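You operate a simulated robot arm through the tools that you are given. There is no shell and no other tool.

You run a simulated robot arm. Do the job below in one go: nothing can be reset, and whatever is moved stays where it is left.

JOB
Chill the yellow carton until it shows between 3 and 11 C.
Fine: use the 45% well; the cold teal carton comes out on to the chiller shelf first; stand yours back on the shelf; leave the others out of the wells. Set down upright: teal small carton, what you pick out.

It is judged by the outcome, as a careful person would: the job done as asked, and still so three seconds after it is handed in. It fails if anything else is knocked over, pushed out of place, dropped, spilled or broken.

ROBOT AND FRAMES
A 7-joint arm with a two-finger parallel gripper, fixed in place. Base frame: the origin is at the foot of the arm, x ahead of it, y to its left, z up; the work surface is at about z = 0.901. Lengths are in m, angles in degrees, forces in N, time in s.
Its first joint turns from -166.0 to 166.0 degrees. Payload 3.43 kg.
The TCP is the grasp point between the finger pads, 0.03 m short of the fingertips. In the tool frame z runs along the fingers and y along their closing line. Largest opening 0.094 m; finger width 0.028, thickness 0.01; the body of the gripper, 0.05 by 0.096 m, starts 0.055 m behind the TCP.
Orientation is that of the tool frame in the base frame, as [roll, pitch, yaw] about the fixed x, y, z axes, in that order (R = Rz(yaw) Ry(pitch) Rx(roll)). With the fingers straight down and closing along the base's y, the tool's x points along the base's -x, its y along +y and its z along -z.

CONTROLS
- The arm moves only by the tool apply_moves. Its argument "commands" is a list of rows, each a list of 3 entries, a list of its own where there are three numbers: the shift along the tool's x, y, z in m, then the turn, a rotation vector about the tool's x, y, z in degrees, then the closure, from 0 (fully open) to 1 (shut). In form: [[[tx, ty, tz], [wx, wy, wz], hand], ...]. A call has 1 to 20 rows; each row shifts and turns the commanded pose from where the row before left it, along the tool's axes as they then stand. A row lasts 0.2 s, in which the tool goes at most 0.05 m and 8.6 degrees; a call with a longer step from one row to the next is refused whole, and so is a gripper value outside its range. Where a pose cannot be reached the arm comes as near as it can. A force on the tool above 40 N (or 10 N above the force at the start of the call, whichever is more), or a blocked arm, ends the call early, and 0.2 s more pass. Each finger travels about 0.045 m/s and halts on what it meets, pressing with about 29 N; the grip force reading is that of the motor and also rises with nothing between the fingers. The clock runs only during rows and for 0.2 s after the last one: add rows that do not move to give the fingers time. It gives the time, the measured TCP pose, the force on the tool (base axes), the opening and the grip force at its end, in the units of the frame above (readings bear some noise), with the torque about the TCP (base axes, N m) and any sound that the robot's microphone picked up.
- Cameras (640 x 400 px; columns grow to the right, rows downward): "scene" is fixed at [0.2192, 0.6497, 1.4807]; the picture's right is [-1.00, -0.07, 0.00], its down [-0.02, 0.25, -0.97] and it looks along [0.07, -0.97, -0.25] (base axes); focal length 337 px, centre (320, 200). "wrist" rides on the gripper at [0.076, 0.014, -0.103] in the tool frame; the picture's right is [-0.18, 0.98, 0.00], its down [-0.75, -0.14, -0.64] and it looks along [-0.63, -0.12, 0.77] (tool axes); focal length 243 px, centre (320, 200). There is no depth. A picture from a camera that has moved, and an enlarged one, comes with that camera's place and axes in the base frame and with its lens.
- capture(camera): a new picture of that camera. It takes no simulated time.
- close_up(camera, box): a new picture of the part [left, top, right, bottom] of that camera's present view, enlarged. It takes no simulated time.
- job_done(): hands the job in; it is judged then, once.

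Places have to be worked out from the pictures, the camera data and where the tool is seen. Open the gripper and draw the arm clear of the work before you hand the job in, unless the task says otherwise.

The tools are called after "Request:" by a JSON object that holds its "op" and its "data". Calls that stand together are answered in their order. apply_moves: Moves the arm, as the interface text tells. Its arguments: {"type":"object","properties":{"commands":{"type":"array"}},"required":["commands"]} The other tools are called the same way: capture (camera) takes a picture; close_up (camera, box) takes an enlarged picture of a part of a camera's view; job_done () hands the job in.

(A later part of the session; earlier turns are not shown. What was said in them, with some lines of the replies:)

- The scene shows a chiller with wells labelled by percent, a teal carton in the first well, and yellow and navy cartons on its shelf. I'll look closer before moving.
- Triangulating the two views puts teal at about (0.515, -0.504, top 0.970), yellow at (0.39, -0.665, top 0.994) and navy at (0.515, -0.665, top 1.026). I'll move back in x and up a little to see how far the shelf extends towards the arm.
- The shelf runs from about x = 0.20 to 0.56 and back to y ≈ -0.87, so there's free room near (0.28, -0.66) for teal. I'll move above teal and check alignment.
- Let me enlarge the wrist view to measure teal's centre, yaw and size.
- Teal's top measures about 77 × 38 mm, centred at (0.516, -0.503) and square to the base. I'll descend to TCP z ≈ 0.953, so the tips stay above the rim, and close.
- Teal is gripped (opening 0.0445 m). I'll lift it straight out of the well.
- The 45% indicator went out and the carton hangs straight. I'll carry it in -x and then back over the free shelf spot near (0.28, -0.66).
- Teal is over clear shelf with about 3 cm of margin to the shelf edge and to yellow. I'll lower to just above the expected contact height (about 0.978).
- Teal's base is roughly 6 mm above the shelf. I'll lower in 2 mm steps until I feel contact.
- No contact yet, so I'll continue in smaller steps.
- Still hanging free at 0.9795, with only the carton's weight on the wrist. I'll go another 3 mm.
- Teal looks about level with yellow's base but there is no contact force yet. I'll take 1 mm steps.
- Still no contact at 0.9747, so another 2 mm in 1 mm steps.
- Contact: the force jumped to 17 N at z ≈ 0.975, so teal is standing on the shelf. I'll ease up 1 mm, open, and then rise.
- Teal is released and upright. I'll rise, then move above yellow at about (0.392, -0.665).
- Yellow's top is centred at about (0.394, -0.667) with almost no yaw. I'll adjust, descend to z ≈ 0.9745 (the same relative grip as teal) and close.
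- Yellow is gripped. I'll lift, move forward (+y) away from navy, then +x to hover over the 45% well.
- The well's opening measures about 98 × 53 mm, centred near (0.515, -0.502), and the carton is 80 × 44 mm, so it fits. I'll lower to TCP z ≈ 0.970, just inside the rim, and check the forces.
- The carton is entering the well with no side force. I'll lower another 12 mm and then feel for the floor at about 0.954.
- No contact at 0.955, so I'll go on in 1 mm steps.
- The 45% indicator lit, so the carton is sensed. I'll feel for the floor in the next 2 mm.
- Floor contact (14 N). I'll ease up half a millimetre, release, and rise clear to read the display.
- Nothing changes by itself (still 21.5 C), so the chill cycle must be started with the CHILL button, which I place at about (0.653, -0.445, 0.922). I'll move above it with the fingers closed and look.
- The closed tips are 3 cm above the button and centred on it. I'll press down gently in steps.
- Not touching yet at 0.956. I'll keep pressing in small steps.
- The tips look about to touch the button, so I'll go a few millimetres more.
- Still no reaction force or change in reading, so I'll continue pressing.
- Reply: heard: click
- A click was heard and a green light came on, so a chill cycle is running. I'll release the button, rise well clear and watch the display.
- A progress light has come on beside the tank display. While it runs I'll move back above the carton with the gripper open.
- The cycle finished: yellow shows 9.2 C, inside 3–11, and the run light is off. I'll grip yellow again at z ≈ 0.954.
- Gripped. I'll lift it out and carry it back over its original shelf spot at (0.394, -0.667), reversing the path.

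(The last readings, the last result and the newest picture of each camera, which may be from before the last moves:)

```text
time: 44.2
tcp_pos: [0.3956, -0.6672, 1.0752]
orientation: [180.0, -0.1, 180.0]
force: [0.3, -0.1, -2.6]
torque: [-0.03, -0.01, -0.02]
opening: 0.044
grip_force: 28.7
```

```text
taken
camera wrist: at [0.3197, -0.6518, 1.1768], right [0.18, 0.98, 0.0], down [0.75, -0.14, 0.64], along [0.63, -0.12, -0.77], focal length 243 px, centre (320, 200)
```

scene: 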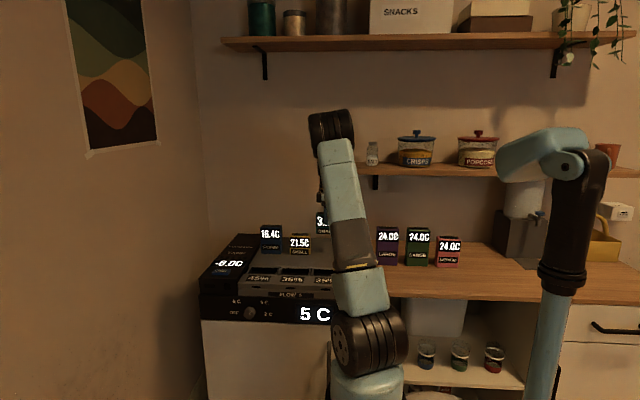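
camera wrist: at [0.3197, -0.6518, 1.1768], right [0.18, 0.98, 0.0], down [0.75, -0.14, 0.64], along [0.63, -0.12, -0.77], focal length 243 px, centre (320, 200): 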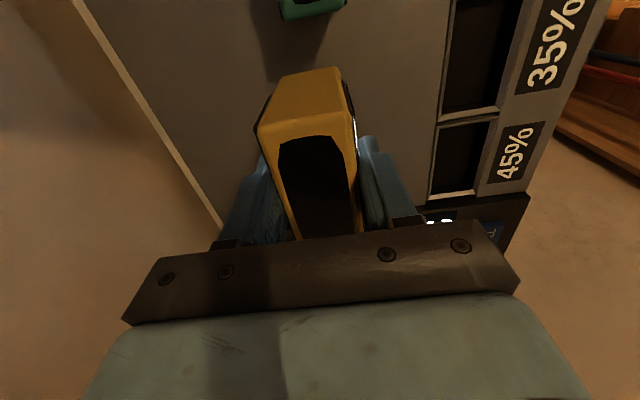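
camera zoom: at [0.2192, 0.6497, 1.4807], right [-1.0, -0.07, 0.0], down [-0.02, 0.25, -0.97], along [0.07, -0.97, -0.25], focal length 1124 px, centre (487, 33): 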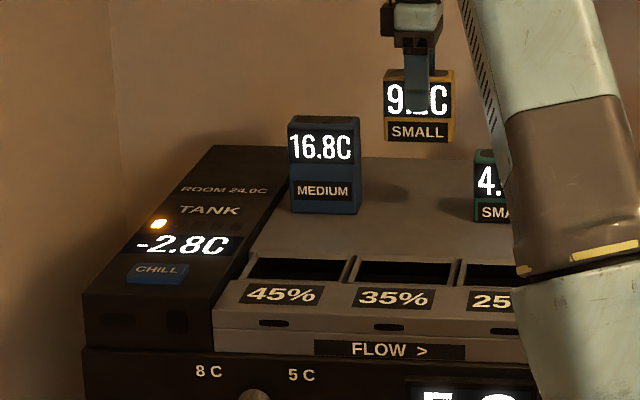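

All clear below and the gap to teal is good. I'll lower to about 0.978.

Request:
{"op": "apply_moves", "data": {"commands": [[[0, 0, 0.03], [0, 0, 0], 1], [[0, 0, 0.03], [0, 0, 0], 1], [[0, 0, 0.025], [0, 0, 0], 1], [[0, 0, 0.01], [0, 0, 0], 1], [[0, 0, 0.002], [0, 0, 0], 1], [[0, 0, 0], [0, 0, 0], 1]]}}

```text
time: 45.6
tcp_pos: [0.3961, -0.6679, 0.9774]
orientation: [180.0, 0.0, -179.9]
force: [-1.5, -0.5, -3.3]
torque: [-0.02, -0.02, -0.02]
opening: 0.0442
grip_force: 29.1
```

Still hanging free at 0.977. I'll step down 1 mm at a time to find the shelf.

Request:
{"op": "apply_moves", "data": {"commands": [[[0, 0, 0.001], [0, 0, 0], 1], [[0, 0, 0.001], [0, 0, 0], 1], [[0, 0, 0], [0, 0, 0], 1]]}}

```text
time: 46.4
tcp_pos: [0.3972, -0.668, 0.9756]
orientation: [180.0, 0.0, 180.0]
force: [0.2, -0.2, -2.4]
torque: [-0.03, -0.01, 0.01]
opening: 0.0441
grip_force: 28.8
```

No contact yet, so two more 1 mm steps.

Request:
{"op": "apply_moves", "data": {"commands": [[[0, 0, 0.001], [0, 0, 0], 1], [[0, 0, 0.001], [0, 0, 0], 1], [[0, 0, 0], [0, 0, 0], 1]]}}

```text
time: 47.2
tcp_pos: [0.3961, -0.667, 0.974]
orientation: [-179.9, 0.0, -180.0]
force: [1.7, 0.1, 15.6]
torque: [0.23, 0.36, -0.04]
opening: 0.0443
grip_force: 29.4
```

Contact at 0.974 (15.6 N). I'll ease up slightly, release, and rise clear.

Request:
{"op": "apply_moves", "data": {"commands": [[[0, 0, -0.0008], [0, 0, 0], 1], [[0, 0, 0], [0, 0, 0], 0.6], [[0, 0, 0], [0, 0, 0], 0.3], [[0, 0, 0], [0, 0, 0], 0], [[0, 0, 0], [0, 0, 0], 0], [[0, 0, 0], [0, 0, 0], 0], [[0, 0, 0], [0, 0, 0], 0], [[0, 0, -0.02], [0, 0, 0], 0], [[0, 0, -0.04], [0, 0, 0], 0], [[0, 0, -0.04], [0, 0, 0], 0], [[0, 0, -0.045], [0, 0, 0], 0], [[0, 0, -0.045], [0, 0, 0], 0], [[0, 0, -0.045], [0, 0, 0], 0], [[0.03, 0.03, -0.02], [0, 0, 0], 0], [[0.03, 0.03, 0], [0, 0, 0], 0], [[0, 0, 0], [0, 0, 0], 0]]}}

Request:
{"op": "close_up", "data": {"camera": "scene", "box": [190, 190, 350, 310]}}

Request:
{"op": "capture", "data": {"camera": "scene"}}

Request:
{"op": "capture", "data": {"camera": "wrist"}}

```text
time: 50.6
tcp_pos: [0.3372, -0.6054, 1.2283]
orientation: [-180.0, 0.0, 179.9]
force: [0.3, -0.7, 0.7]
torque: [0.01, 0.0, 0.02]
opening: 0.0939
grip_force: 0.0
```

```text
3.33 times, centred on (270, 250) of scene
camera zoom: at [0.2192, 0.6497, 1.4807], right [-1.0, -0.07, 0.0], down [-0.02, 0.25, -0.97], along [0.07, -0.97, -0.25], focal length 1124 px, centre (487, 33)
```

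zoom: 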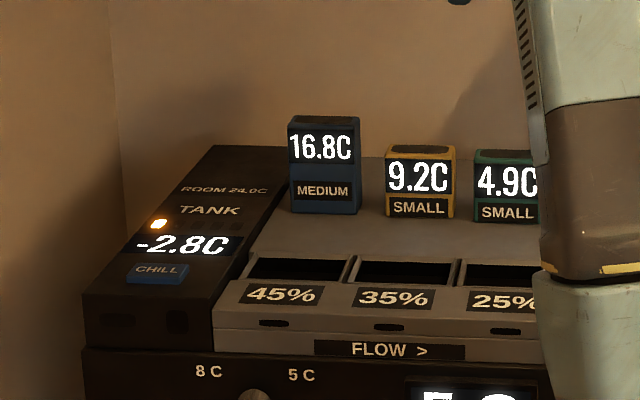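

```text
taken
```

scene: 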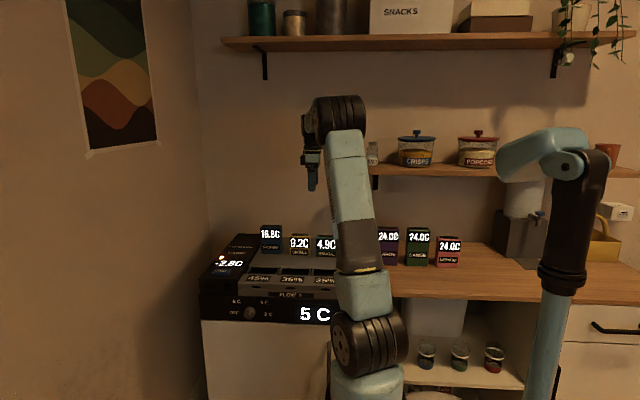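

```text
taken
camera wrist: at [0.2598, -0.5904, 1.331], right [0.18, 0.98, 0.0], down [0.75, -0.14, 0.64], along [0.63, -0.12, -0.77], focal length 243 px, centre (320, 200)
```

wrist: 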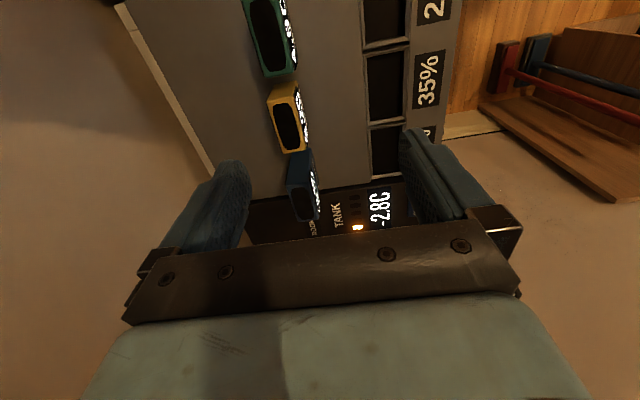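

Yellow reads 9.2 C and stands on the shelf. Teal is upright beside it, navy hasn't moved, all the wells are empty, and the gripper is open and clear. Handing the job in.

Request:
{"op": "job_done", "data": {}}

```text
The job is handed in.
```

The yellow carton now shows 9.2 C, inside the 3–11 C range, and stands upright back in its original place on the chiller shelf.

- **Teal carton:** it came out of the 45% well first and stands upright on the shelf at about (0.28, -0.66), beside the yellow one. It warmed from 3.2 C to 4.9 C.
- **Chilling:** the yellow carton did not cool on its own in the 45% well, so I pressed the CHILL button once. That single cycle took it from 21.5 C to 9.2 C. The tank went from -6.0 C to -2.8 C.
- **Other cartons:** I touched none of them, and the wells I could see, including the 45% one, are empty. The navy carton on the shelf rose from 16.4 C to 16.8 C.

The gripper was open and clear of the work when I handed the job in.
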